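You operate a simulated robot arm through the tools that you are given. There is no shell and no other tool.

The job below is to be done with a simulated two-armed robot. You get a single attempt, and the scene is never put back.

## Task
Dry both sneakers on the hose bench until both displays read 0.
Fine: red nozzle in the black one, blue in the purple one; move neither while it blows; both back in their cups.

It is judged by the outcome, as a careful person would: the job done as asked, and still so three seconds after it is handed in. It fails if anything else is knocked over, pushed out of place, dropped, spilled or broken.

## Robot
Two 7-joint arms with fingered hands on one trunk that stands fixed in place. Base frame: the origin is at the foot of the trunk, x ahead of it, y to its left, z up; the work surface is at about z = 840. Units: mm, degrees, N and s.
The left shoulder is at [42, 163, 1061], the right one opposite. Each reaches about 1215 mm from its shoulder. Payload 4 kg a hand.
The TCP of each hand is the grasp point between the finger pads, 36 mm short of the fingertips. In the tool frame z runs along the fingers and y along their closing line. The gripper opens to 124 mm; its body begins 42 mm behind the TCP. The gripper is a hand of 4 fingers: y runs from the thumb to the fingers, the wrist lies at [-15, -99, -189] in the tool frame, and closing takes about 1.5 s.
Orientation is told as [roll, pitch, yaw] about the base's x, y, z axes, in that order, counted from this pose: with the fingers straight down and the wrist toward the robot, the tool's x, y and z point along [0, 1, 0], [1, 0, 0] and [0, 0, -1] of the base frame.

## Interface
- The arms move only by the tool play_rows. It takes "left_series", "right_series" or both (then of equal length, played together; a hand with none holds still); each is a list of rows, each a list of 6 numbers: the shift along the tool's x, y, z in units of 500 mm (1.0 is 500 mm), then the turn, a rotation vector about the tool's x, y, z in units of 45 degrees (1.0 is 45 degrees). In form: [[dx, dy, dz, ax, ay, az], ...]. A call has 1 to 20 rows; each row is the pose to reach, as a shift and turn from the pose commanded when the call began, along the tool's axes at that moment. "left_gripper" and "right_gripper" are, for a hand that has rows, the opening, from 0 (shut) to 1 (fully open), set as the call begins (left out, the last holds). A call with a number of a shift or a turn outside -1 to 1 is refused whole. A row lasts 0.2 s, in which the tool goes at most 50 mm and 8.6 degrees; a call with a longer step from one row to the next is refused whole, and so is a gripper value outside its range. Where a pose cannot be reached the arm comes as near as it can. A force on the tool above 90 N (or 10 N above the force at the start of the call, whichever is more), or a blocked arm, ends the call early, and 0.2 s more pass. The fingers move at their own pace (about 45 mm/s each) and stop on an object; they squeeze with about 34 N. The grip force told is the motor's: it shows also when the fingers shut on nothing. Time passes only in rows, and 0.2 s behind the last, so rows that repeat a pose let the fingers close. It gives the time, the measured TCP pose, the force on the tool (base axes), the opening and the grip force at its end, in the units of the frame above (readings bear some noise), with the torque about the TCP (base axes, N m) and any sound that the robot's microphone picked up.
- Cameras (640 x 400 px; columns grow to the right, rows downward): "scene" is now at [132.1, 38.2, 1327.9]; the picture's right is [0.48, -0.88, -0.07], its down [-0.27, -0.07, -0.96] and it looks along [0.84, 0.48, -0.27] (base axes); focal length 308 px, centre (320, 200). "left" rides on the left gripper at [-75, -86, -123] in its tool frame; the picture's right is [-0.70, -0.34, 0.63], its down [0.64, -0.68, 0.35] and it looks along [0.32, 0.65, 0.69] (tool axes); focal length 275 px, centre (320, 200). "right" rides on the right gripper at [75, -86, -123] in its tool frame; the picture's right is [-0.70, 0.34, -0.63], its down [-0.64, -0.68, 0.35] and it looks along [-0.32, 0.65, 0.69] (tool axes); focal length 275 px, centre (320, 200). There is no depth. A picture from a camera that has moved, and an enlarged one, comes with that camera's place and axes in the base frame and with its lens. The place of the scene camera against the robot may be out by one fixed shift of up to 25 mm in any direction.
- get_image(camera): a new picture of that camera. The clock stands still meanwhile.
- raise_lower(by): moves the trunk up (or, below 0, down) by that many mm; the arms and the scene camera ride with it, the base frame stays. It gives what a move gives, with no picture.
- hand_shape(shape, hand): the hand has 4 fingers and takes this shape, open, in about a second: jaw (thumb against the fingers, like two jaws); tri (thumb and two fingers); tip (a fingertip pinch); poke (one finger out to press); point (the index stretched); flat (the hand flat); cup (the hand cupped); fist (a fist). The gripper value then closes the fingers along that shape, each until it touches; the sizes above hold for jaw. It gives what a move gives, with no picture.
- aim_head(pan, tilt): turns the head with the scene camera to pan (to the left, within 86 degrees either way) and tilt (down, from -29 to 69), counted from straight ahead of the robot (the tilt from the chest, where the trunk bows). It gives what a move gives.
- inspect(camera, box): a new picture of the part [left, top, right, bottom] of that camera's present view, enlarged. The clock stands still meanwhile.
- hand_in(): hands the job in; it is judged then, once.

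Places have to be worked out from the pictures, the camera data and where the tool is seen. Open the grippers and draw the arms clear of the work before you hand the job in, unless the task says otherwise.

The tools are called after "Request:" as a command line: name --argument value ..., lists and objects as JSON in quotes. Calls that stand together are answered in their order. play_rows: Moves the arms, as the interface text tells. Its arguments: {"type":"object","properties":{"left_series":{"type":"array"},"left_gripper":{"type":"number"},"right_series":{"type":"array"},"right_gripper":{"type":"number"}},"required":[]} The other tools are called the same way: raise_lower (by) moves the trunk up or down; hand_shape (shape, hand) gives the hand a shape; aim_head (pan, tilt) turns the head that bears the scene camera; get_image (camera) takes a picture; inspect (camera, box) takes an enlarged picture of a part of a camera's view; hand_in () hands the job in.

At the start:

```text
clock: 0.0
left_position: [572.7, 555.1, 1224.7]
left_ee_rot: [0.0, 0.0, 0.0]
left_ft_force: [0.1, -0.3, 1.0]
left_torque: [0.01, -0.01, -0.01]
left_opening: 123.5
left_gripper_force: 0.1
left_shape: jaw
right_position: [816.7, -75.5, 1212.4]
right_ee_rot: [0.0, 0.1, 0.0]
right_ft_force: [-0.6, 0.1, -0.1]
right_torque: [0.02, -0.01, -0.01]
right_opening: 123.7
right_gripper_force: 0.1
right_shape: jaw
trunk travel left (down, up): [-225.0, 253.0]
head pan, tilt (commanded): [28.8, 7.7]
```

scene: 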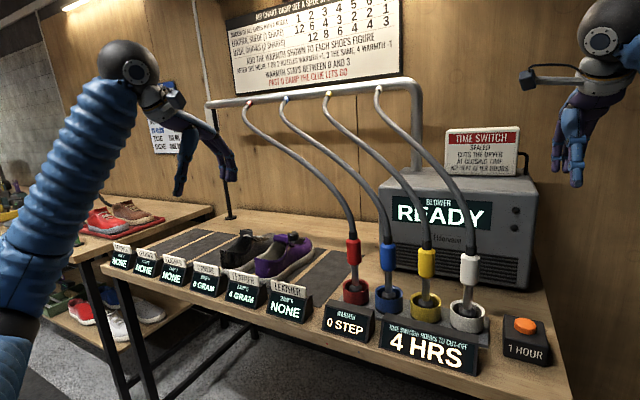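
right: 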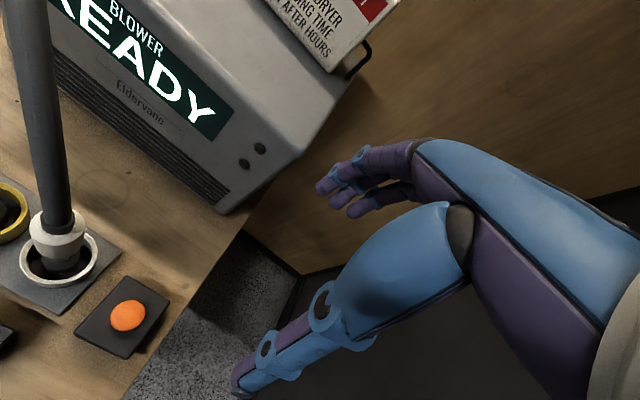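
left: 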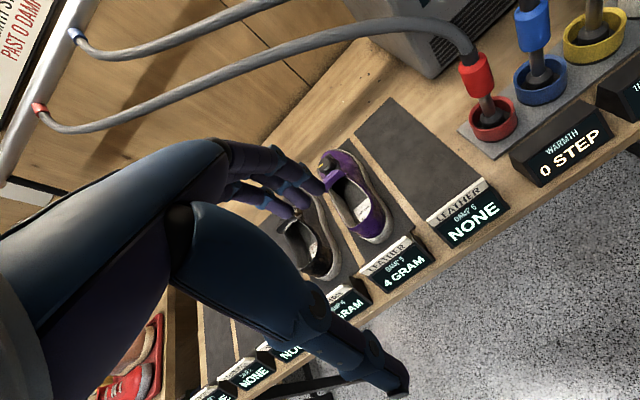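

I'll start by reading the chart, the displays and the signs close up before moving anything.

Request:
inspect --camera "scene" --box '[220, 0, 410, 110]'

Request:
inspect --camera "scene" --box '[100, 220, 330, 330]'

Request:
inspect --camera "scene" --box '[310, 220, 560, 380]'

Request:
inspect --camera "scene" --box '[430, 120, 540, 240]'

```text
3.37 times, centred on (315, 55) of scene
camera zoom: at [132.1, 38.2, 1327.9], right [0.48, -0.88, -0.07], down [-0.27, -0.07, -0.96], along [0.84, 0.48, -0.27], focal length 1038 px, centre (337, 688)
```

zoom: 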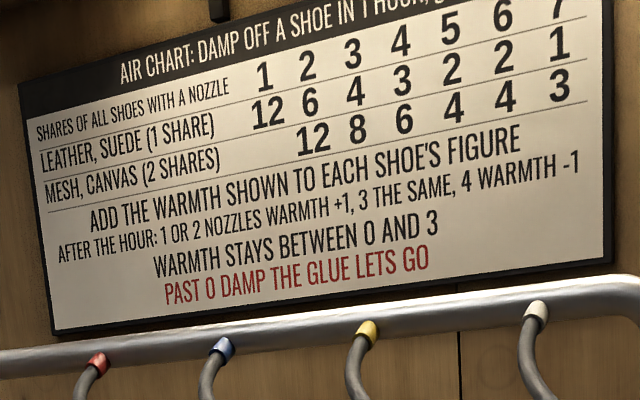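

```text
2.78 times, centred on (215, 275) of scene
camera zoom: at [132.1, 38.2, 1327.9], right [0.48, -0.88, -0.07], down [-0.27, -0.07, -0.96], along [0.84, 0.48, -0.27], focal length 858 px, centre (612, -9)
```

zoom: 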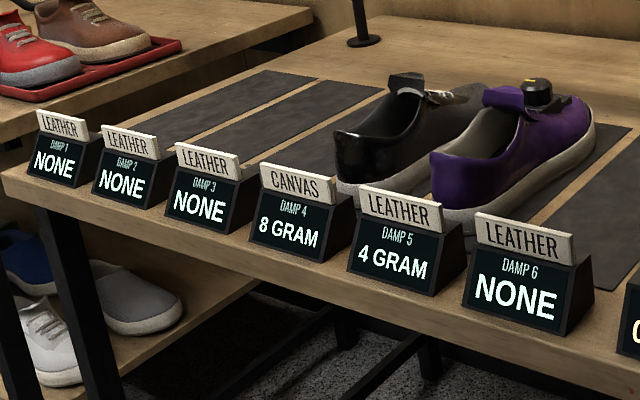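

```text
2.50 times, centred on (435, 300) of scene
camera zoom: at [132.1, 38.2, 1327.9], right [0.48, -0.88, -0.07], down [-0.27, -0.07, -0.96], along [0.84, 0.48, -0.27], focal length 771 px, centre (32, -50)
```

zoom: 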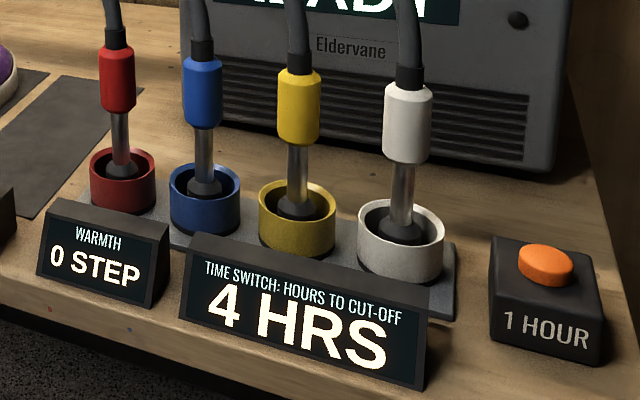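

```text
3.33 times, centred on (485, 180) of scene
camera zoom: at [132.1, 38.2, 1327.9], right [0.48, -0.88, -0.07], down [-0.27, -0.07, -0.96], along [0.84, 0.48, -0.27], focal length 1027 px, centre (-230, 267)
```

zoom: 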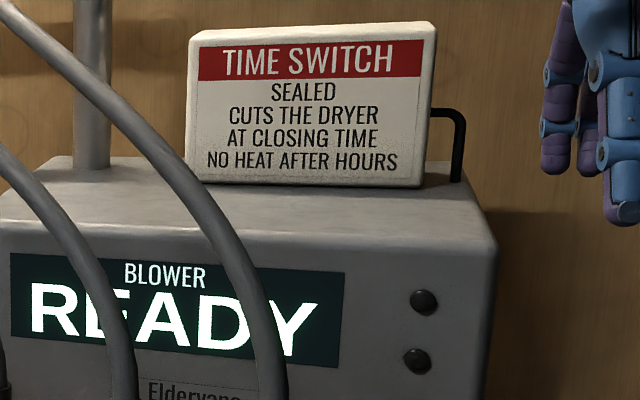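

The chart says canvas loses 8 and leather 4 in one hour when three shares have nozzles and warmth is 0, so one hour with both nozzles in should bring both to 0. I'll look closer at the shoes, what is in or on them, and the cups.

Request:
inspect --camera "scene" --box '[205, 215, 325, 290]'

Request:
inspect --camera "left" --box '[260, 130, 520, 330]'

Request:
inspect --camera "left" --box '[430, 0, 640, 200]'

Request:
inspect --camera "scene" --box '[0, 100, 240, 330]'

```text
5.33 times, centred on (265, 252) of scene
camera zoom: at [132.1, 38.2, 1327.9], right [0.48, -0.88, -0.07], down [-0.27, -0.07, -0.96], along [0.84, 0.48, -0.27], focal length 1644 px, centre (613, -80)
```

zoom: 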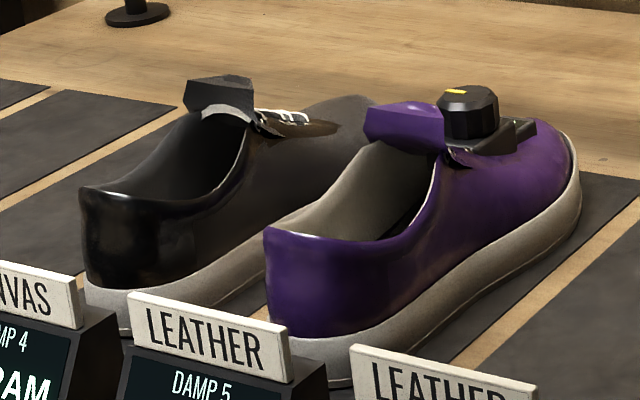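

```text
2.00 times, centred on (390, 230) of left
camera zoom: at [486.7, 480.4, 1347.9], right [-0.34, -0.7, -0.63], down [-0.68, 0.64, -0.35], along [0.65, 0.32, -0.69], focal length 551 px, centre (180, 140)
```

zoom: 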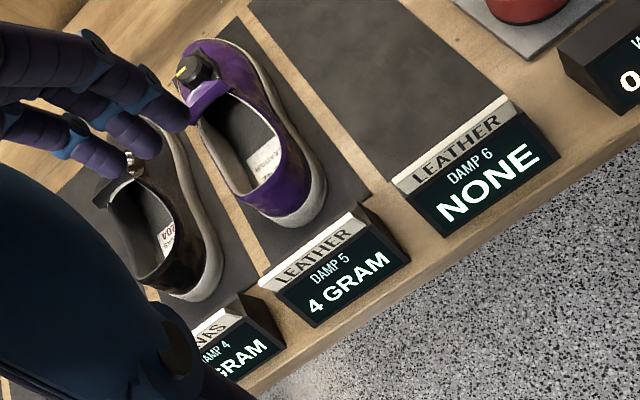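

```text
2.00 times, centred on (535, 100) of left
camera zoom: at [486.7, 480.4, 1347.9], right [-0.34, -0.7, -0.63], down [-0.68, 0.64, -0.35], along [0.65, 0.32, -0.69], focal length 551 px, centre (-110, 400)
```

zoom: 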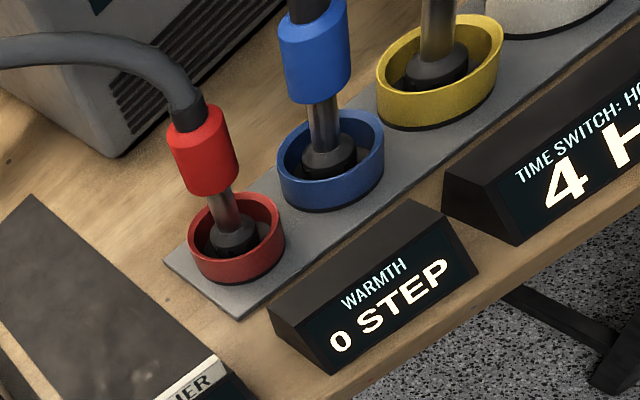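

```text
1.74 times, centred on (120, 215) of scene
camera zoom: at [132.1, 38.2, 1327.9], right [0.48, -0.88, -0.07], down [-0.27, -0.07, -0.96], along [0.84, 0.48, -0.27], focal length 536 px, centre (668, 174)
```

zoom: 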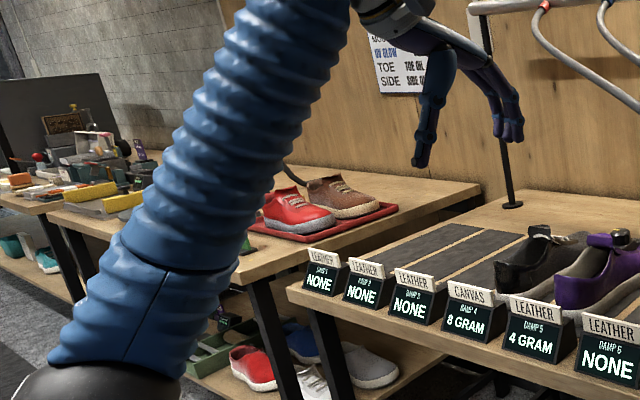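

There are labels inside the shoes and a dial on the purple one; I'll zoom in on these, since the material of each shoe matters.

Request:
inspect --camera "left" --box '[360, 180, 420, 220]'

Request:
inspect --camera "left" --box '[300, 220, 360, 260]'

Request:
inspect --camera "left" --box '[310, 130, 400, 200]'

Request:
inspect --camera "scene" --box '[140, 110, 220, 170]'

```text
10.00 times, centred on (390, 200) of left
camera zoom: at [486.7, 480.4, 1347.9], right [-0.34, -0.7, -0.63], down [-0.68, 0.64, -0.35], along [0.65, 0.32, -0.69], focal length 2753 px, centre (-380, 200)
```

zoom: 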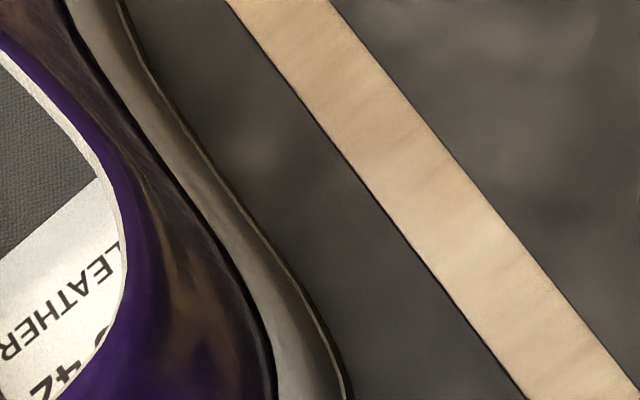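

```text
10.00 times, centred on (330, 240) of left
camera zoom: at [486.7, 480.4, 1347.9], right [-0.34, -0.7, -0.63], down [-0.68, 0.64, -0.35], along [0.65, 0.32, -0.69], focal length 2753 px, centre (220, -200)
```

zoom: 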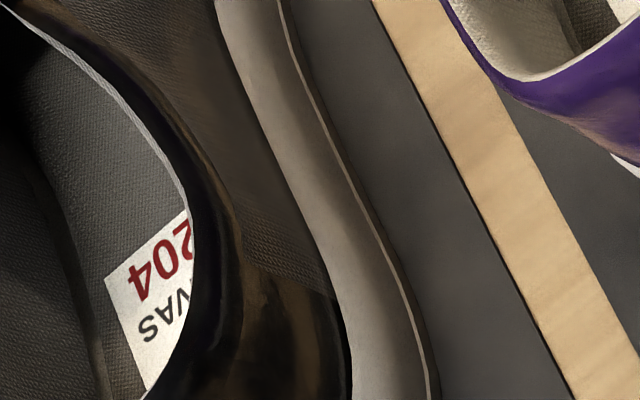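

```text
5.71 times, centred on (355, 165) of left
camera zoom: at [486.7, 480.4, 1347.9], right [-0.34, -0.7, -0.63], down [-0.68, 0.64, -0.35], along [0.65, 0.32, -0.69], focal length 1573 px, centre (120, 400)
```

zoom: 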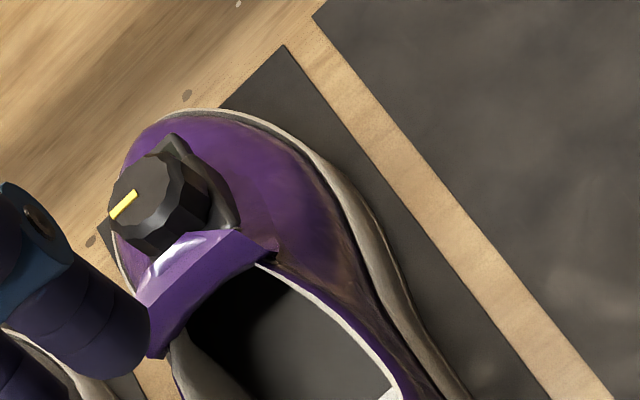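

```text
6.67 times, centred on (180, 140) of scene
camera zoom: at [132.1, 38.2, 1327.9], right [0.48, -0.88, -0.07], down [-0.27, -0.07, -0.96], along [0.84, 0.48, -0.27], focal length 2055 px, centre (1253, 600)
```

zoom: 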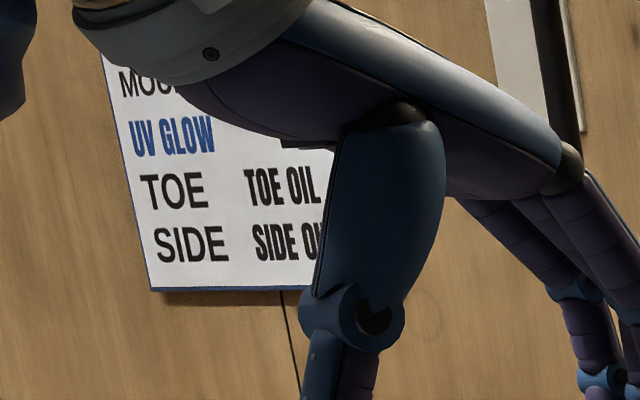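

The insole labels agree with the tags (black = canvas 8 g, purple = leather 4 g), so one hour with both nozzles in is the plan. From the two cameras I put the red cup near (805, 331), the blue cup near (808, 240), the red collar centre near z 980 and the button near (779, -40). I'll bring the left hand behind the red nozzle while turning the fingers forward.

Request:
play_rows --left_series '[[-0.0655, 0.0233, 0.0443, -0.0796, -0.0611, -0.125], [-0.131, 0.0465, 0.0885, -0.159, -0.122, -0.25], [-0.1965, 0.07, 0.1328, -0.239, -0.183, -0.375], [-0.262, 0.093, 0.177, -0.3185, -0.2445, -0.5], [-0.3275, 0.1163, 0.2213, -0.398, -0.3056, -0.625], [-0.393, 0.1395, 0.2655, -0.4778, -0.3668, -0.75], [-0.4585, 0.1628, 0.3098, -0.557, -0.428, -0.875], [-0.524, 0.186, 0.354, -0.637, -0.489, -1.0]]' --left_gripper 0.6

```text
clock: 1.8
left_position: [665.7, 293.5, 1047.2]
left_ee_rot: [-31.6, -16.3, 51.3]
left_ft_force: [0.0, 0.0, 0.3]
left_torque: [0.01, 0.02, 0.02]
left_opening: 74.5
left_gripper_force: 0.1
left_shape: jaw
right_position: [816.7, -74.7, 1213.0]
right_ee_rot: [0.0, 0.2, 0.1]
right_ft_force: [-0.2, -0.1, 0.2]
right_torque: [-0.03, 0.01, 0.04]
right_opening: 123.8
right_gripper_force: 0.1
right_shape: jaw
trunk travel left (down, up): [-225.0, 253.0]
head pan, tilt (commanded): [28.8, 7.7]
```

The left hand is at (666, 294, 1047), half turned. I'll finish the turn in place so the fingers point forward and down.

Request:
play_rows --left_series '[[0, 0, 0, -0.0796, -0.0611, -0.125], [0, 0, 0, -0.159, -0.122, -0.25], [0, 0, 0, -0.239, -0.183, -0.375], [0, 0, 0, -0.3185, -0.2445, -0.5], [0, 0, 0, -0.398, -0.3056, -0.625], [0, 0, 0, -0.4778, -0.3668, -0.75], [0, 0, 0, -0.557, -0.428, -0.875], [0, 0, 0, -0.637, -0.489, -1.0]]'

Request:
get_image --camera "left"

Request:
get_image --camera "scene"

```text
clock: 3.6
left_position: [721.7, 373.2, 1059.2]
left_ee_rot: [-63.4, -1.4, 100.1]
left_ft_force: [0.2, -0.2, 0.3]
left_torque: [0.01, 0.0, -0.03]
left_opening: 74.6
left_gripper_force: 0.1
left_shape: jaw
left hand out of reach, approached as far as the arm can: row 6, 7, 8
right_position: [817.3, -76.3, 1212.9]
right_ee_rot: [-0.1, 0.0, 0.0]
right_ft_force: [-0.5, 0.3, -0.8]
right_torque: [0.02, 0.0, -0.02]
right_opening: 123.9
right_gripper_force: 0.1
right_shape: jaw
trunk travel left (down, up): [-225.0, 253.0]
head pan, tilt (commanded): [28.8, 7.7]
```

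```text
taken
camera left: at [662.8, 273.6, 1179.9], right [0.93, -0.19, 0.33], down [0.14, -0.65, -0.75], along [0.35, 0.74, -0.58], focal length 275 px, centre (320, 200)
```

left: 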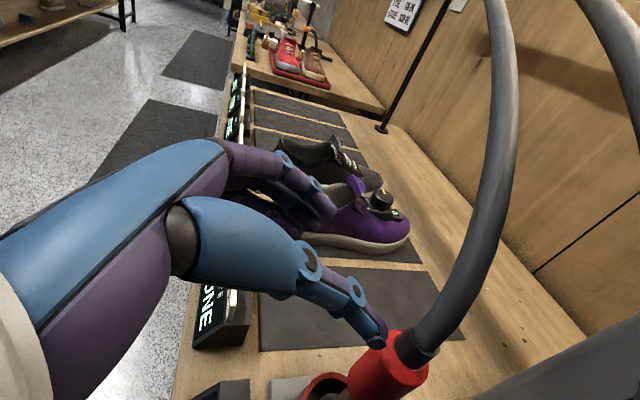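

```text
taken
camera scene: at [132.3, 38.3, 1327.7], right [0.48, -0.88, -0.07], down [-0.27, -0.07, -0.96], along [0.84, 0.48, -0.27], focal length 308 px, centre (320, 200)
```

scene: 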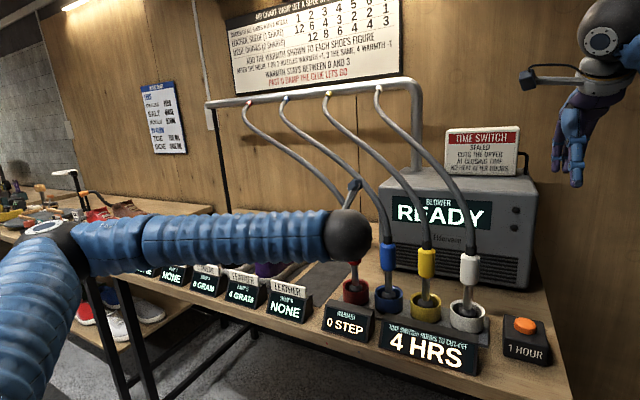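

The arm hit a limit with the wrist so close in and bent left, and stopped at (722, 373, 1059), just short of the red hose. I'll swing the hand so the fingers point forward-right, which straightens the wrist, while drawing it left away from the hose.

Request:
play_rows --left_series '[[0, 0.04, 0.002, 0.152, -0.004, 0.076], [0, 0.08, 0.004, 0.305, -0.008, 0.153], [0, 0.11, 0.006, 0.457, -0.012, 0.229], [0, 0.13, 0.007, 0.609, -0.017, 0.305], [0, 0.15, 0.008, 0.762, -0.021, 0.382], [0, 0.161, 0.009, 0.914, -0.025, 0.458], [0, 0.161, 0.009, 0.914, -0.025, 0.458]]'

Request:
get_image --camera "left"

Request:
get_image --camera "scene"

```text
clock: 5.2
left_position: [710.5, 452.6, 1060.1]
left_ee_rot: [-63.8, -1.7, 56.8]
left_ft_force: [0.4, -0.3, 0.6]
left_torque: [-0.02, -0.01, -0.01]
left_opening: 74.4
left_gripper_force: 0.1
left_shape: jaw
right_position: [816.7, -74.7, 1212.7]
right_ee_rot: [0.0, 0.1, 0.0]
right_ft_force: [0.3, 0.8, -0.1]
right_torque: [0.01, -0.02, 0.01]
right_opening: 123.6
right_gripper_force: 0.1
right_shape: jaw
trunk travel left (down, up): [-225.0, 253.0]
head pan, tilt (commanded): [28.8, 7.7]
```

```text
taken
camera left: at [596.3, 419.7, 1179.5], right [0.54, -0.77, 0.33], down [-0.34, -0.56, -0.75], along [0.77, 0.29, -0.57], focal length 275 px, centre (320, 200)
```

left: 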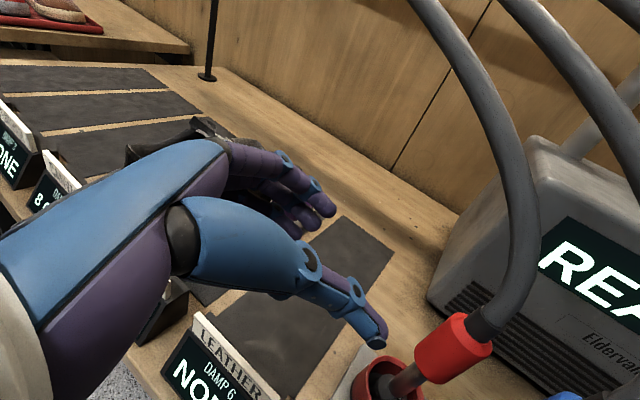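

```text
taken
camera scene: at [132.3, 38.0, 1327.9], right [0.48, -0.88, -0.07], down [-0.27, -0.06, -0.96], along [0.84, 0.48, -0.27], focal length 308 px, centre (320, 200)
```

scene: 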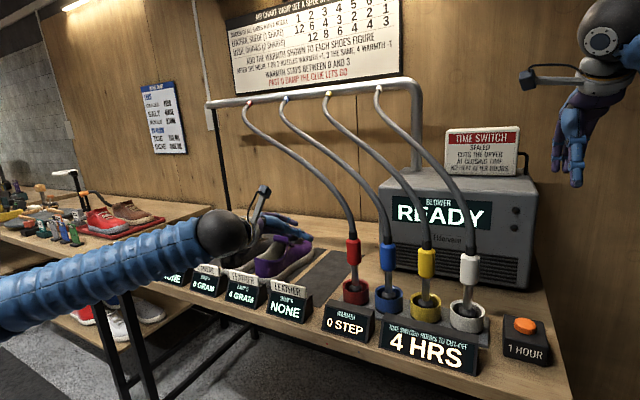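

The hand now points forward-right at (711, 453, 1060) in a comfortable posture, and the red collar is fully visible. I'll zoom in to place it precisely before approaching.

Request:
inspect --camera "left" --box '[340, 270, 540, 400]'

Request:
inspect --camera "scene" --box '[310, 210, 430, 320]'

```text
3.08 times, centred on (440, 335) of left
camera zoom: at [596.3, 419.7, 1179.5], right [0.54, -0.77, 0.33], down [-0.34, -0.56, -0.75], along [0.77, 0.29, -0.57], focal length 847 px, centre (-49, -215)
```

zoom: 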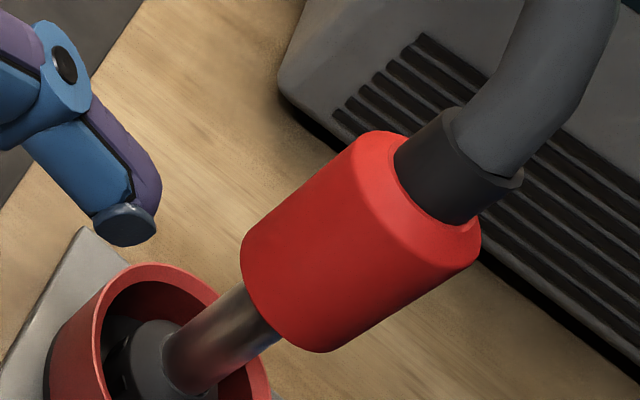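

```text
3.64 times, centred on (370, 265) of scene
camera zoom: at [132.3, 38.0, 1327.9], right [0.48, -0.88, -0.07], down [-0.27, -0.06, -0.96], along [0.84, 0.48, -0.27], focal length 1121 px, centre (138, -36)
```

zoom: 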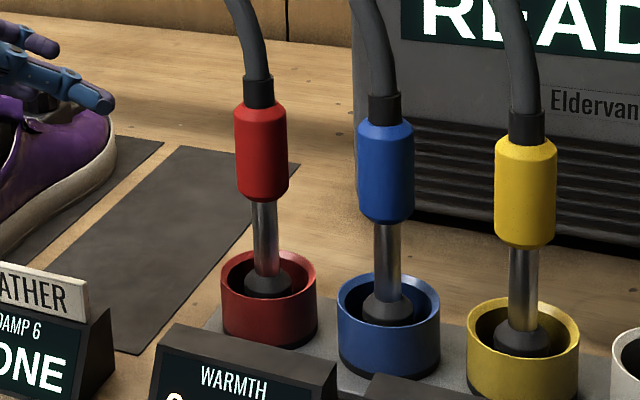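

Three views agree that the red nozzle stands upright at about (795, 330.5), its collar spanning z 950–1021 and about 38 mm wide; the blue one is at (795, 241). I'll shift the hand sideways in line with the collar and move part of the way in.

Request:
play_rows --left_series '[[0.008, -0.04, 0, 0, 0, 0], [0.015, -0.08, 0, 0, 0, 0], [0.023, -0.117, 0, 0, 0, 0], [0.023, -0.117, 0.06, 0, 0, 0], [0.023, -0.117, 0.12, 0, 0, 0], [0.023, -0.117, 0.18, 0, 0, 0]]' --left_gripper 0.5

Request:
get_image --camera "left"

Request:
get_image --camera "scene"

```text
clock: 6.6
left_position: [740.6, 363.0, 1006.0]
left_ee_rot: [-63.6, -1.6, 57.0]
left_ft_force: [0.3, -0.4, -0.6]
left_torque: [0.03, 0.01, -0.03]
left_opening: 62.4
left_gripper_force: 0.1
left_shape: jaw
right_position: [818.4, -73.4, 1212.0]
right_ee_rot: [-0.1, 0.2, 0.1]
right_ft_force: [0.4, 0.5, 1.2]
right_torque: [-0.02, 0.06, 0.02]
right_opening: 123.6
right_gripper_force: 0.0
right_shape: jaw
trunk travel left (down, up): [-225.0, 253.0]
head pan, tilt (commanded): [28.8, 7.7]
```

```text
taken
camera left: at [627.1, 330.9, 1125.8], right [0.54, -0.77, 0.33], down [-0.34, -0.57, -0.75], along [0.77, 0.3, -0.57], focal length 275 px, centre (320, 200)
```

left: 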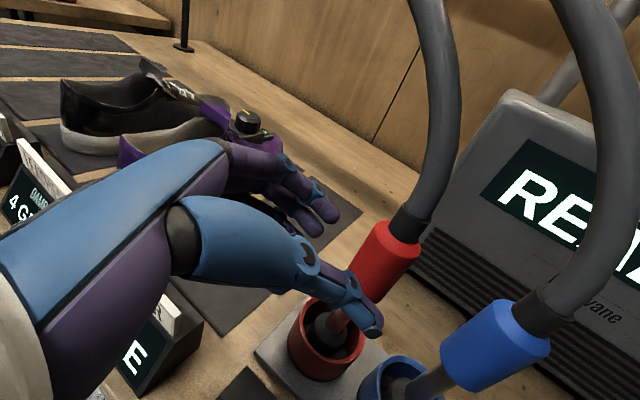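

```text
taken
camera scene: at [133.4, 38.4, 1327.6], right [0.48, -0.88, -0.07], down [-0.27, -0.07, -0.96], along [0.84, 0.48, -0.27], focal length 308 px, centre (320, 200)
```

scene: 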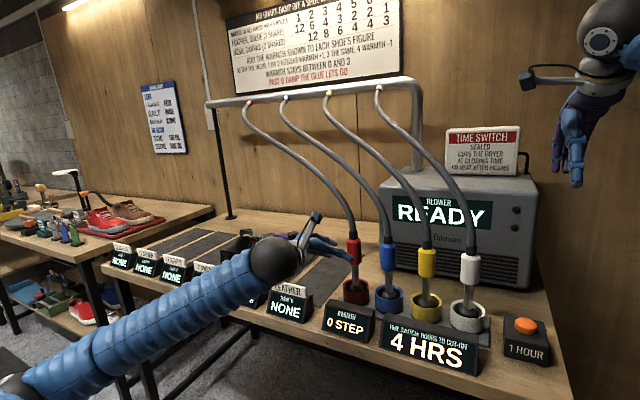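

The fingers are 69 mm short of the collar. I'll zoom in to check that the collar lies centred between thumb and fingers before closing in.

Request:
inspect --camera "left" --box '[280, 180, 480, 380]'

Request:
inspect --camera "scene" --box '[290, 200, 420, 310]'

```text
2.00 times, centred on (380, 280) of left
camera zoom: at [627.1, 330.9, 1125.8], right [0.54, -0.77, 0.33], down [-0.34, -0.57, -0.75], along [0.77, 0.3, -0.57], focal length 551 px, centre (200, 40)
```

zoom: 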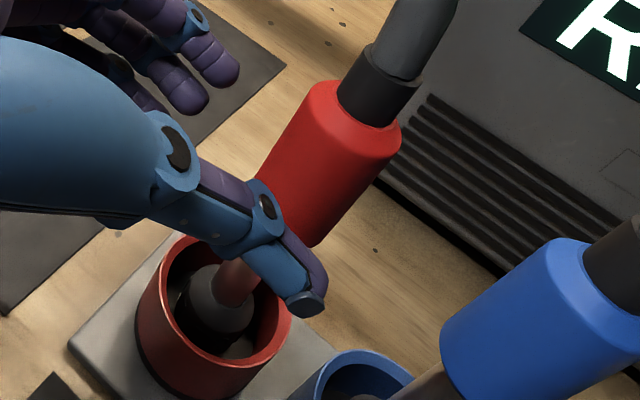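

```text
3.64 times, centred on (355, 255) of scene
camera zoom: at [133.4, 38.4, 1327.6], right [0.48, -0.88, -0.07], down [-0.27, -0.07, -0.96], along [0.84, 0.48, -0.27], focal length 1121 px, centre (193, 0)
```

zoom: 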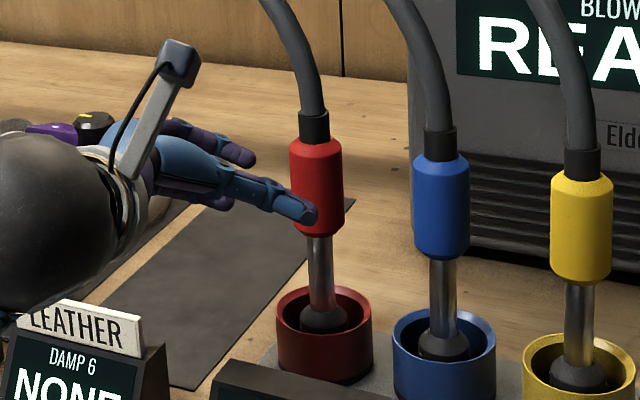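

The collar's axis passes right through the predicted grasp point, so the alignment is good. I'll advance the remaining 67 mm.

Request:
play_rows --left_series '[[0, 0, 0.04, 0, 0, 0], [0, 0, 0.08, 0, 0, 0], [0, 0, 0.11, 0, 0, 0], [0, 0, 0.134, 0, 0, 0]]'

Request:
get_image --camera "left"

Request:
inspect --camera "scene" --box '[290, 200, 420, 310]'

```text
clock: 7.6
left_position: [792.3, 328.9, 979.3]
left_ee_rot: [-63.7, -1.7, 56.9]
left_ft_force: [0.8, 0.3, -0.7]
left_torque: [-0.01, 0.0, 0.0]
left_opening: 62.4
left_gripper_force: 0.0
left_shape: jaw
right_position: [816.7, -75.0, 1212.6]
right_ee_rot: [0.0, 0.0, 0.1]
right_ft_force: [0.0, -0.3, 0.4]
right_torque: [0.02, 0.02, 0.02]
right_opening: 123.8
right_gripper_force: 0.1
right_shape: jaw
trunk travel left (down, up): [-225.0, 253.0]
head pan, tilt (commanded): [28.8, 7.7]
```

```text
taken
camera left: at [679.2, 297.7, 1098.5], right [0.54, -0.77, 0.33], down [-0.34, -0.57, -0.75], along [0.77, 0.3, -0.57], focal length 275 px, centre (320, 200)
```

left: 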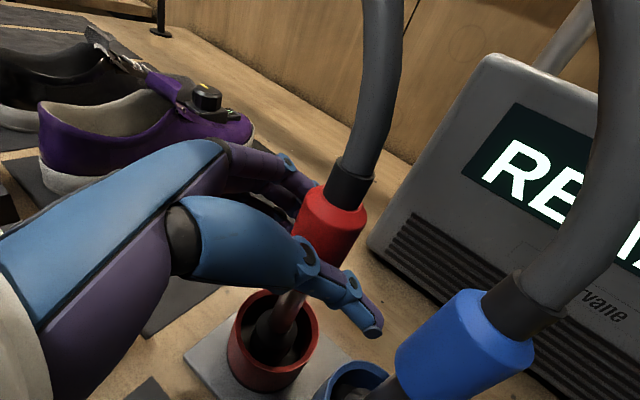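

```text
3.64 times, centred on (355, 255) of scene
camera zoom: at [132.2, 38.1, 1327.9], right [0.48, -0.88, -0.07], down [-0.27, -0.07, -0.96], along [0.84, 0.48, -0.27], focal length 1121 px, centre (193, 0)
```

zoom: 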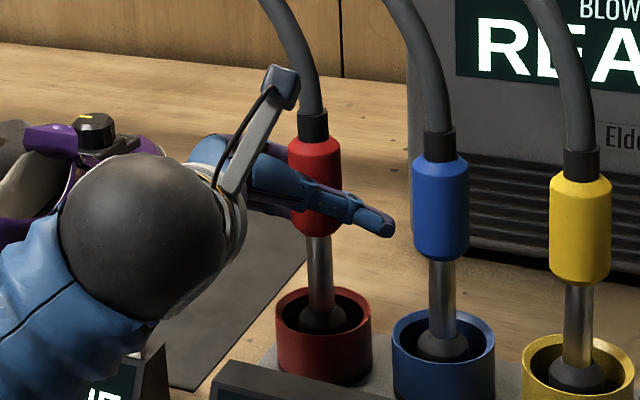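

The collar is between thumb and fingers with no contact force. I'll close on it and hold.

Request:
play_rows --left_series '[[0, 0, 0, 0, 0, 0], [0, 0, 0, 0, 0, 0], [0, 0, 0, 0, 0, 0], [0, 0, 0, 0, 0, 0], [0, 0, 0, 0, 0, 0], [0, 0, 0, 0, 0, 0], [0, 0, 0, 0, 0, 0], [0, 0, 0, 0, 0, 0]]' --left_gripper 0

Request:
get_image --camera "left"

Request:
inspect --camera "scene" --box '[290, 200, 420, 310]'

```text
clock: 9.4
left_position: [793.8, 329.5, 979.8]
left_ee_rot: [-63.7, -1.7, 56.8]
left_ft_force: [0.7, 0.7, 0.3]
left_torque: [-0.01, -0.01, -0.02]
left_opening: 23.3
left_gripper_force: 34.3
left_shape: jaw
right_position: [816.4, -75.7, 1212.6]
right_ee_rot: [0.0, 0.2, -0.1]
right_ft_force: [-0.8, 0.0, -0.7]
right_torque: [0.0, 0.0, -0.01]
right_opening: 123.6
right_gripper_force: 0.1
right_shape: jaw
trunk travel left (down, up): [-225.0, 253.0]
head pan, tilt (commanded): [28.8, 7.7]
```

```text
taken
camera left: at [679.1, 297.4, 1098.5], right [0.54, -0.77, 0.33], down [-0.34, -0.57, -0.75], along [0.77, 0.29, -0.57], focal length 275 px, centre (320, 200)
```

left: 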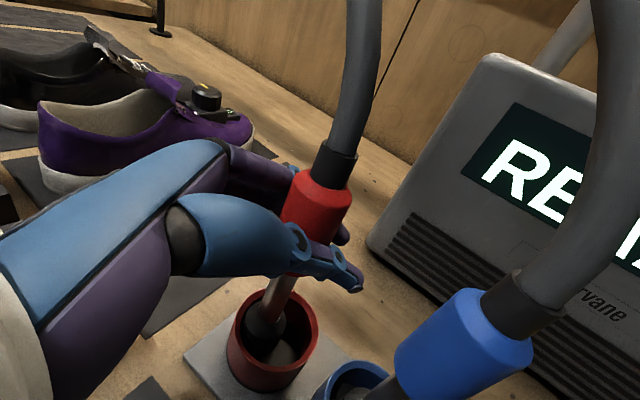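

```text
3.64 times, centred on (355, 255) of scene
camera zoom: at [132.3, 38.2, 1327.9], right [0.48, -0.88, -0.07], down [-0.27, -0.07, -0.96], along [0.84, 0.48, -0.27], focal length 1121 px, centre (193, 0)
```

zoom: 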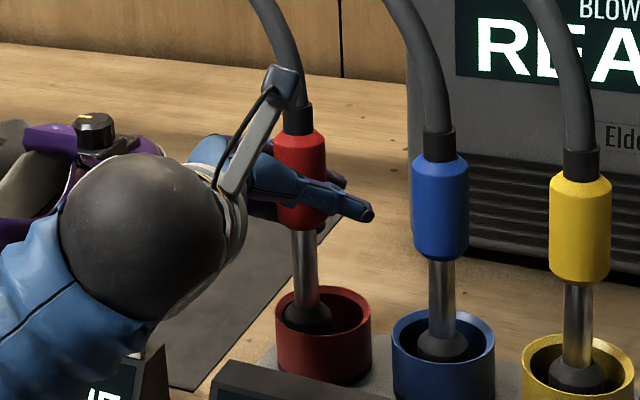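

The grip holds at 34 N; the red nozzle was drawn about 10 mm sideways but still stands in its cup. I'll lift it straight up by 100 mm.

Request:
play_rows --left_series '[[-0.0179, 0.0006, -0.0088, 0, 0, 0], [-0.0538, 0.0018, -0.0265, 0, 0, 0], [-0.0897, 0.003, -0.0441, 0, 0, 0], [-0.1256, 0.0042, -0.0618, 0, 0, 0], [-0.1615, 0.0053, -0.0794, 0, 0, 0], [-0.1794, 0.0059, -0.0883, 0, 0, 0]]'

Request:
get_image --camera "left"

Request:
get_image --camera "scene"

```text
clock: 10.8
left_position: [792.5, 330.1, 1080.6]
left_ee_rot: [-63.7, -1.8, 56.8]
left_ft_force: [0.5, 0.6, -2.2]
left_torque: [-0.01, 0.0, -0.01]
left_opening: 23.3
left_gripper_force: 34.4
left_shape: jaw
right_position: [816.2, -75.0, 1213.1]
right_ee_rot: [-0.1, 0.1, 0.1]
right_ft_force: [0.2, 0.3, 0.0]
right_torque: [0.01, 0.02, 0.01]
right_opening: 123.6
right_gripper_force: 0.0
right_shape: jaw
trunk travel left (down, up): [-225.0, 253.0]
head pan, tilt (commanded): [28.8, 7.7]
```

```text
taken
camera left: at [678.7, 298.2, 1198.5], right [0.54, -0.77, 0.33], down [-0.34, -0.57, -0.75], along [0.77, 0.29, -0.57], focal length 275 px, centre (320, 200)
```

left: 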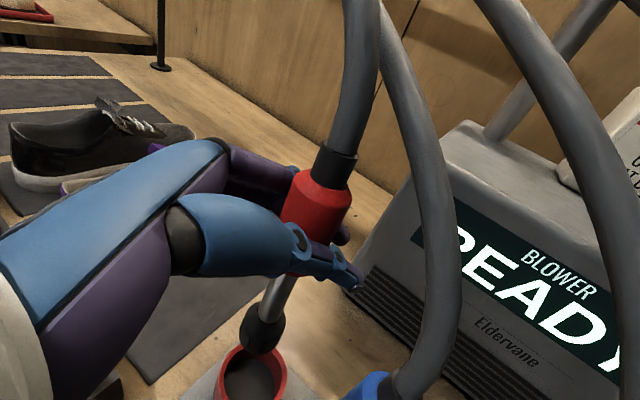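

```text
taken
camera scene: at [132.3, 38.1, 1327.9], right [0.48, -0.88, -0.07], down [-0.27, -0.07, -0.96], along [0.84, 0.48, -0.27], focal length 308 px, centre (320, 200)
```

scene: 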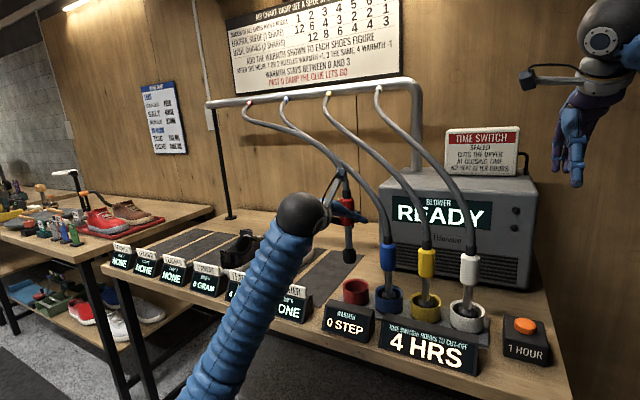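

The red nozzle hangs clear of its cup, its tip about 127 mm below the grasp point and its axis about 10 mm to the left of it. I'll carry it up and left toward the shoes, turning the hand to point forward, and look at the shoe openings from there.

Request:
play_rows --left_series '[[0.0079, 0.0609, -0.0437, -0.0757, 0.0025, -0.0373], [0.0158, 0.1218, -0.0874, -0.151, 0.005, -0.0746], [0.0237, 0.1827, -0.1311, -0.227, 0.0075, -0.112], [0.0316, 0.2436, -0.1748, -0.303, 0.01, -0.149], [0.0395, 0.3045, -0.2185, -0.3785, 0.0125, -0.1865], [0.0474, 0.3654, -0.2622, -0.454, 0.015, -0.224], [0.0553, 0.4263, -0.3059, -0.53, 0.0175, -0.261], [0.0632, 0.4872, -0.3496, -0.606, 0.02, -0.298], [0.0711, 0.5481, -0.3933, -0.681, 0.0225, -0.336], [0.079, 0.609, -0.437, -0.757, 0.025, -0.373]]'

Request:
get_image --camera "left"

Request:
get_image --camera "scene"

```text
clock: 13.0
left_position: [778.3, 698.5, 1147.5]
left_ee_rot: [-63.7, -1.7, 94.8]
left_ft_force: [-0.9, 0.2, -1.5]
left_torque: [-0.03, 0.01, -0.01]
left_opening: 22.9
left_gripper_force: 33.6
left_shape: jaw
right_position: [816.1, -75.3, 1212.2]
right_ee_rot: [0.0, 0.1, 0.0]
right_ft_force: [0.3, 0.1, 0.4]
right_torque: [-0.01, 0.0, -0.02]
right_opening: 123.9
right_gripper_force: 0.1
right_shape: jaw
trunk travel left (down, up): [-225.0, 253.0]
head pan, tilt (commanded): [28.8, 7.7]
```

```text
taken
camera left: at [709.5, 604.2, 1266.9], right [0.9, -0.27, 0.33], down [0.08, -0.66, -0.75], along [0.42, 0.7, -0.57], focal length 275 px, centre (320, 200)
```

left: 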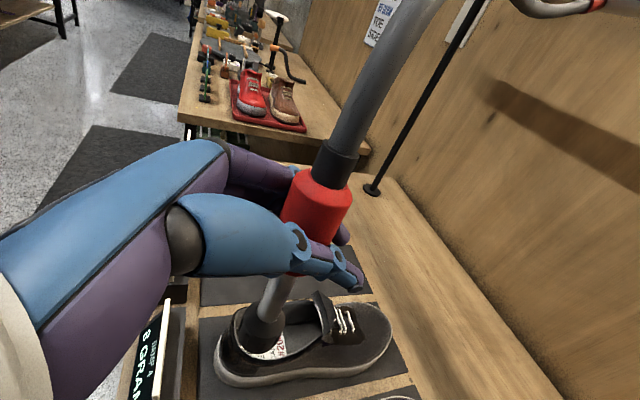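

```text
taken
camera scene: at [132.3, 38.2, 1327.9], right [0.48, -0.88, -0.07], down [-0.27, -0.07, -0.96], along [0.84, 0.48, -0.27], focal length 308 px, centre (320, 200)
```

scene: 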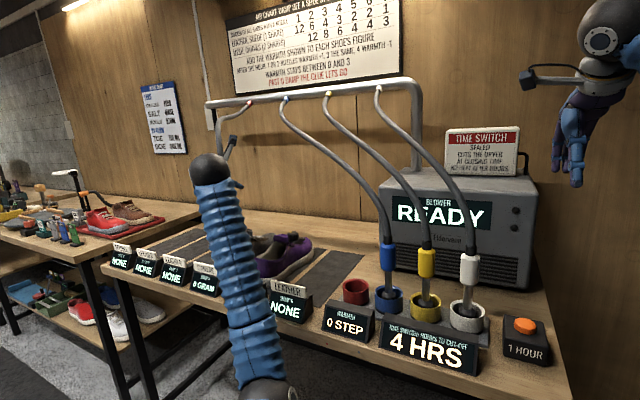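

The red nozzle is now near the black shoe at (778, 699, 1148). I'll zoom in on the shoe opening to place it.

Request:
inspect --camera "left" --box '[190, 260, 430, 400]'

Request:
inspect --camera "scene" --box '[200, 130, 340, 300]'

```text
2.67 times, centred on (310, 330) of left
camera zoom: at [709.5, 604.2, 1266.9], right [0.9, -0.27, 0.33], down [0.08, -0.66, -0.75], along [0.42, 0.7, -0.57], focal length 734 px, centre (347, -147)
```

zoom: 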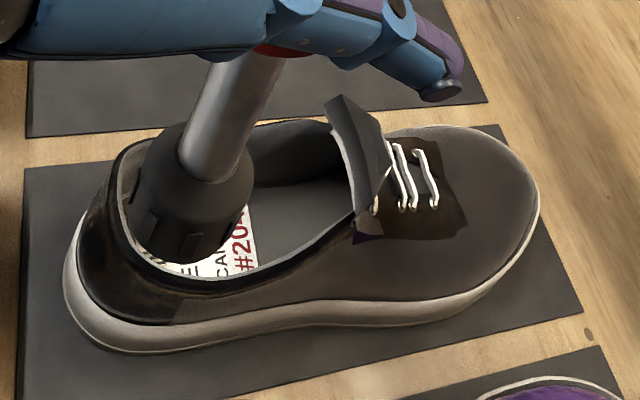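

```text
2.35 times, centred on (270, 215) of scene
camera zoom: at [132.3, 38.2, 1327.9], right [0.48, -0.88, -0.07], down [-0.27, -0.07, -0.96], along [0.84, 0.48, -0.27], focal length 725 px, centre (438, 165)
```

zoom: 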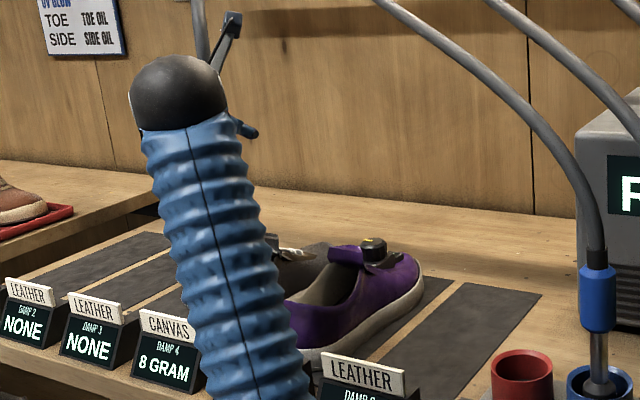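

The black shoe runs from about x 753 to 1045 at y ≈ 766, with its opening about x 766–880, y 728–803 and a tall tongue near x 870, z 960. I'll move the nozzle over the opening toward the heel side and lower it partway, then look.

Request:
play_rows --left_series '[[-0.0101, 0.0407, 0.0232, 0, 0, 0], [-0.0203, 0.0813, 0.0464, 0, 0, 0], [-0.0304, 0.122, 0.0696, 0, 0, 0], [0.0054, 0.1208, 0.0873, 0, 0, 0], [0.0413, 0.1196, 0.105, 0, 0, 0], [0.0771, 0.1184, 0.1227, 0, 0, 0], [0.113, 0.1173, 0.1405, 0, 0, 0]]'

Request:
get_image --camera "left"

Request:
get_image --camera "scene"

```text
clock: 14.6
left_position: [811.3, 764.0, 1068.1]
left_ee_rot: [-63.8, -1.6, 94.8]
left_ft_force: [0.4, -0.7, -2.2]
left_torque: [0.0, -0.01, -0.03]
left_opening: 23.2
left_gripper_force: 33.9
left_shape: jaw
right_position: [817.3, -75.6, 1211.4]
right_ee_rot: [-0.1, 0.1, 0.0]
right_ft_force: [0.7, -0.3, 0.3]
right_torque: [-0.02, 0.05, -0.02]
right_opening: 123.6
right_gripper_force: 0.0
right_shape: jaw
trunk travel left (down, up): [-225.0, 253.0]
head pan, tilt (commanded): [28.8, 7.7]
```

```text
taken
camera left: at [742.1, 668.6, 1186.9], right [0.9, -0.27, 0.33], down [0.08, -0.66, -0.75], along [0.42, 0.7, -0.57], focal length 275 px, centre (320, 200)
```

left: 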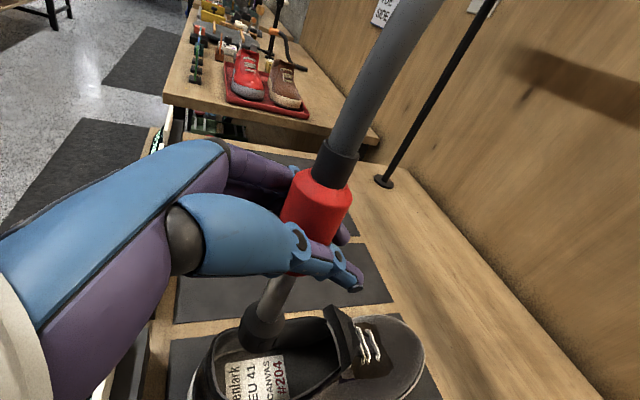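

```text
taken
camera scene: at [132.7, 38.5, 1327.8], right [0.48, -0.88, -0.07], down [-0.27, -0.07, -0.96], along [0.84, 0.48, -0.27], focal length 308 px, centre (320, 200)
```

scene: 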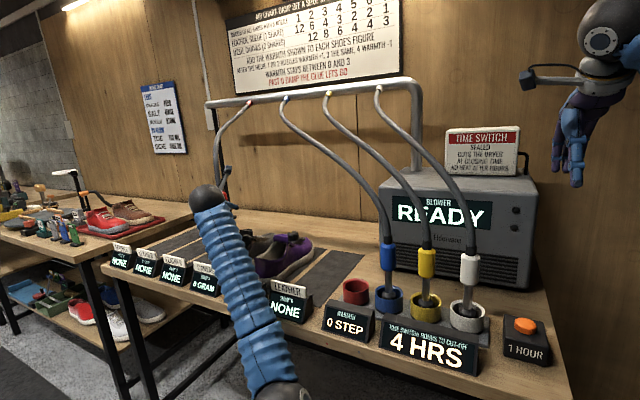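

The insole reads "EU 41 CANVAS #204", which confirms the black shoe is canvas. I'll zoom in to check where the tip sits relative to the opening.

Request:
inspect --camera "left" --box '[170, 250, 450, 400]'

Request:
inspect --camera "scene" --box '[180, 170, 330, 290]'

```text
2.29 times, centred on (310, 325) of left
camera zoom: at [742.1, 668.6, 1186.9], right [0.9, -0.27, 0.33], down [0.08, -0.66, -0.75], along [0.42, 0.7, -0.57], focal length 629 px, centre (343, -86)
```

zoom: 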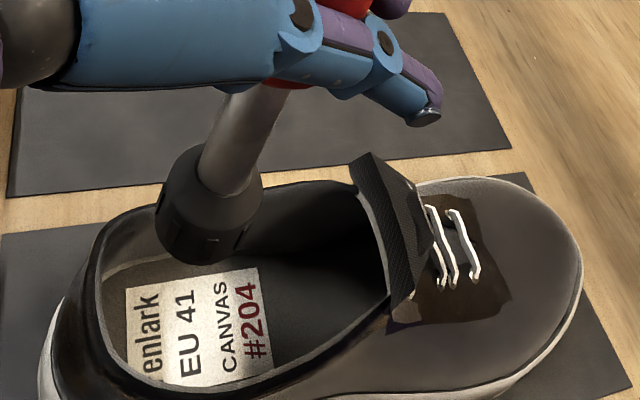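

```text
3.33 times, centred on (255, 230) of scene
camera zoom: at [132.7, 38.5, 1327.8], right [0.48, -0.88, -0.07], down [-0.27, -0.07, -0.96], along [0.84, 0.48, -0.27], focal length 1027 px, centre (537, 100)
```

zoom: 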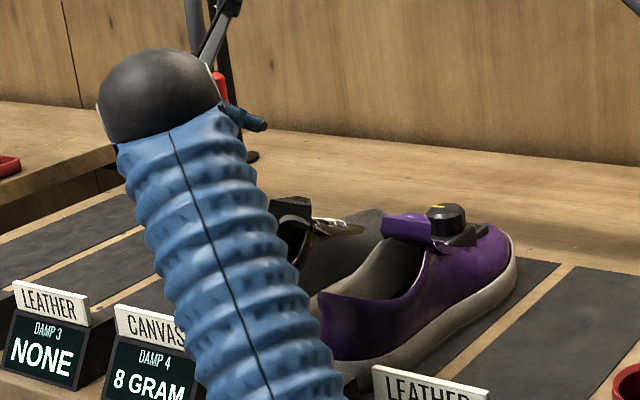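

The tip is over the opening at about (804, 768, 938) and the label centre is near (817, 760). I'll shift 8 mm forward and 5 mm right to centre it, then lower it 50 mm into the shoe.

Request:
play_rows --left_series '[[-0.007, -0.0113, 0.0134, 0, 0, 0], [0.0109, -0.0119, 0.0223, 0, 0, 0], [0.0288, -0.0125, 0.0311, 0, 0, 0], [0.0468, -0.0131, 0.04, 0, 0, 0], [0.0647, -0.0137, 0.0489, 0, 0, 0], [0.0826, -0.0142, 0.0577, 0, 0, 0]]'

Request:
inspect --camera "left" --box '[170, 250, 450, 400]'

```text
clock: 16.0
left_position: [819.7, 758.0, 1017.9]
left_ee_rot: [-63.8, -1.7, 94.7]
left_ft_force: [-0.1, -0.4, -2.0]
left_torque: [-0.04, 0.0, 0.04]
left_opening: 23.0
left_gripper_force: 34.1
left_shape: jaw
right_position: [817.2, -74.3, 1211.7]
right_ee_rot: [0.0, 0.1, 0.1]
right_ft_force: [0.5, 0.0, 0.0]
right_torque: [0.03, -0.05, 0.0]
right_opening: 123.7
right_gripper_force: 0.0
right_shape: jaw
trunk travel left (down, up): [-225.0, 253.0]
head pan, tilt (commanded): [28.8, 7.7]
```

```text
2.29 times, centred on (310, 325) of left
camera zoom: at [750.7, 662.8, 1136.8], right [0.9, -0.27, 0.33], down [0.08, -0.66, -0.75], along [0.42, 0.7, -0.57], focal length 629 px, centre (343, -86)
```

zoom: 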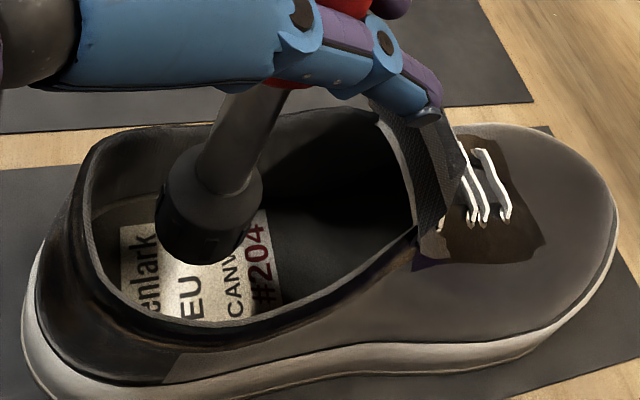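

The tip is inside the opening and still clear of the insole. I'll keep lowering in small steps and watch the force.

Request:
play_rows --left_series '[[0.009, -0.0003, 0.0044, 0, 0, 0], [0.0179, -0.0006, 0.0089, 0, 0, 0], [0.0251, -0.0008, 0.0124, 0, 0, 0]]'

Request:
inspect --camera "left" --box '[170, 250, 450, 400]'

```text
clock: 16.8
left_position: [819.2, 758.9, 1003.5]
left_ee_rot: [-63.9, -1.7, 94.9]
left_ft_force: [-0.2, 0.0, -1.6]
left_torque: [0.02, 0.03, 0.01]
left_opening: 22.7
left_gripper_force: 33.9
left_shape: jaw
right_position: [816.4, -74.7, 1211.4]
right_ee_rot: [0.0, 0.2, 0.0]
right_ft_force: [0.1, -0.4, 0.0]
right_torque: [0.01, -0.01, 0.02]
right_opening: 123.8
right_gripper_force: 0.0
right_shape: jaw
trunk travel left (down, up): [-225.0, 253.0]
head pan, tilt (commanded): [28.8, 7.7]
```

```text
2.29 times, centred on (310, 325) of left
camera zoom: at [750.6, 663.5, 1123.6], right [0.9, -0.27, 0.33], down [0.08, -0.66, -0.75], along [0.42, 0.7, -0.57], focal length 629 px, centre (343, -86)
```

zoom: 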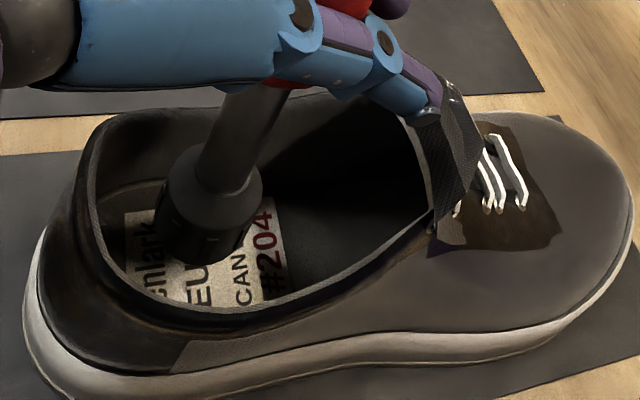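

No contact yet. Two more small steps of about 4 mm each.

Request:
play_rows --left_series '[[0.0036, -0.0001, 0.0018, 0, 0, 0], [0.0072, -0.0002, 0.0035, 0, 0, 0], [0.0072, -0.0002, 0.0035, 0, 0, 0]]'

Request:
inspect --camera "left" --box '[170, 230, 450, 400]'

```text
clock: 17.6
left_position: [820.1, 758.5, 1000.2]
left_ee_rot: [-63.8, -1.6, 94.8]
left_ft_force: [-0.4, 0.1, -1.9]
left_torque: [-0.04, -0.06, 0.01]
left_opening: 23.1
left_gripper_force: 33.8
left_shape: jaw
right_position: [816.0, -75.2, 1213.2]
right_ee_rot: [0.0, 0.0, 0.0]
right_ft_force: [0.6, -0.2, 0.1]
right_torque: [0.02, -0.03, -0.03]
right_opening: 123.7
right_gripper_force: 0.1
right_shape: jaw
trunk travel left (down, up): [-225.0, 253.0]
head pan, tilt (commanded): [28.8, 7.7]
```

```text
2.29 times, centred on (310, 315) of left
camera zoom: at [750.7, 663.4, 1119.4], right [0.9, -0.27, 0.33], down [0.08, -0.66, -0.75], along [0.42, 0.7, -0.57], focal length 629 px, centre (343, -63)
```

zoom: 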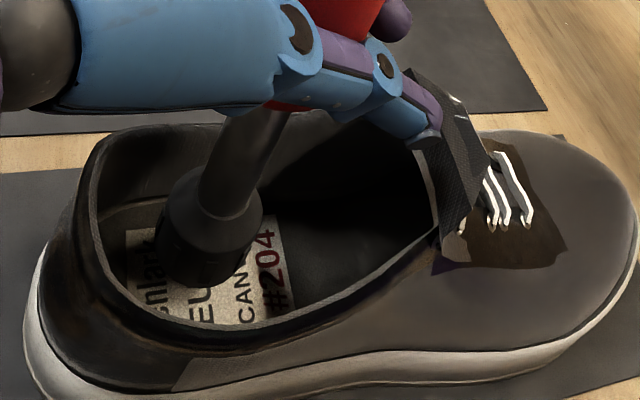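

Still no contact (about 2 N of weight on the hand). I'll continue down in 3 mm steps.

Request:
play_rows --left_series '[[0.0054, -0.0002, 0.0027, 0, 0, 0], [0.0108, -0.0004, 0.0053, 0, 0, 0], [0.0108, -0.0004, 0.0053, 0, 0, 0]]'

Request:
inspect --camera "left" --box '[170, 230, 450, 400]'

```text
clock: 18.4
left_position: [820.3, 757.7, 993.8]
left_ee_rot: [-63.8, -1.6, 94.9]
left_ft_force: [-0.2, 0.8, -2.1]
left_torque: [-0.04, 0.0, -0.04]
left_opening: 22.8
left_gripper_force: 34.5
left_shape: jaw
right_position: [815.5, -75.3, 1212.3]
right_ee_rot: [0.0, 0.0, 0.0]
right_ft_force: [-1.0, 0.3, -0.6]
right_torque: [-0.02, -0.02, 0.02]
right_opening: 123.6
right_gripper_force: 0.0
right_shape: jaw
trunk travel left (down, up): [-225.0, 253.0]
head pan, tilt (commanded): [28.8, 7.7]
```

```text
2.29 times, centred on (310, 315) of left
camera zoom: at [750.3, 663.3, 1113.5], right [0.9, -0.27, 0.33], down [0.08, -0.66, -0.75], along [0.42, 0.7, -0.57], focal length 629 px, centre (343, -63)
```

zoom: 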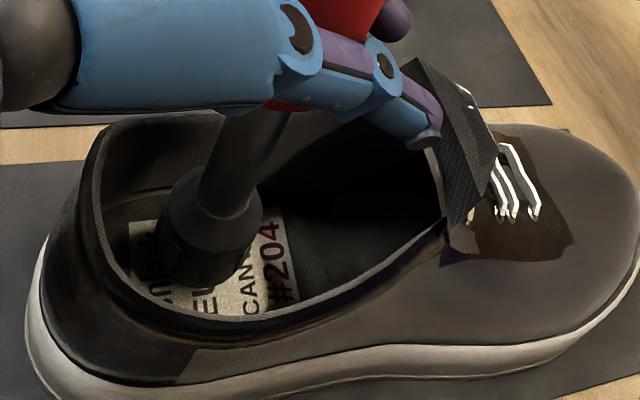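

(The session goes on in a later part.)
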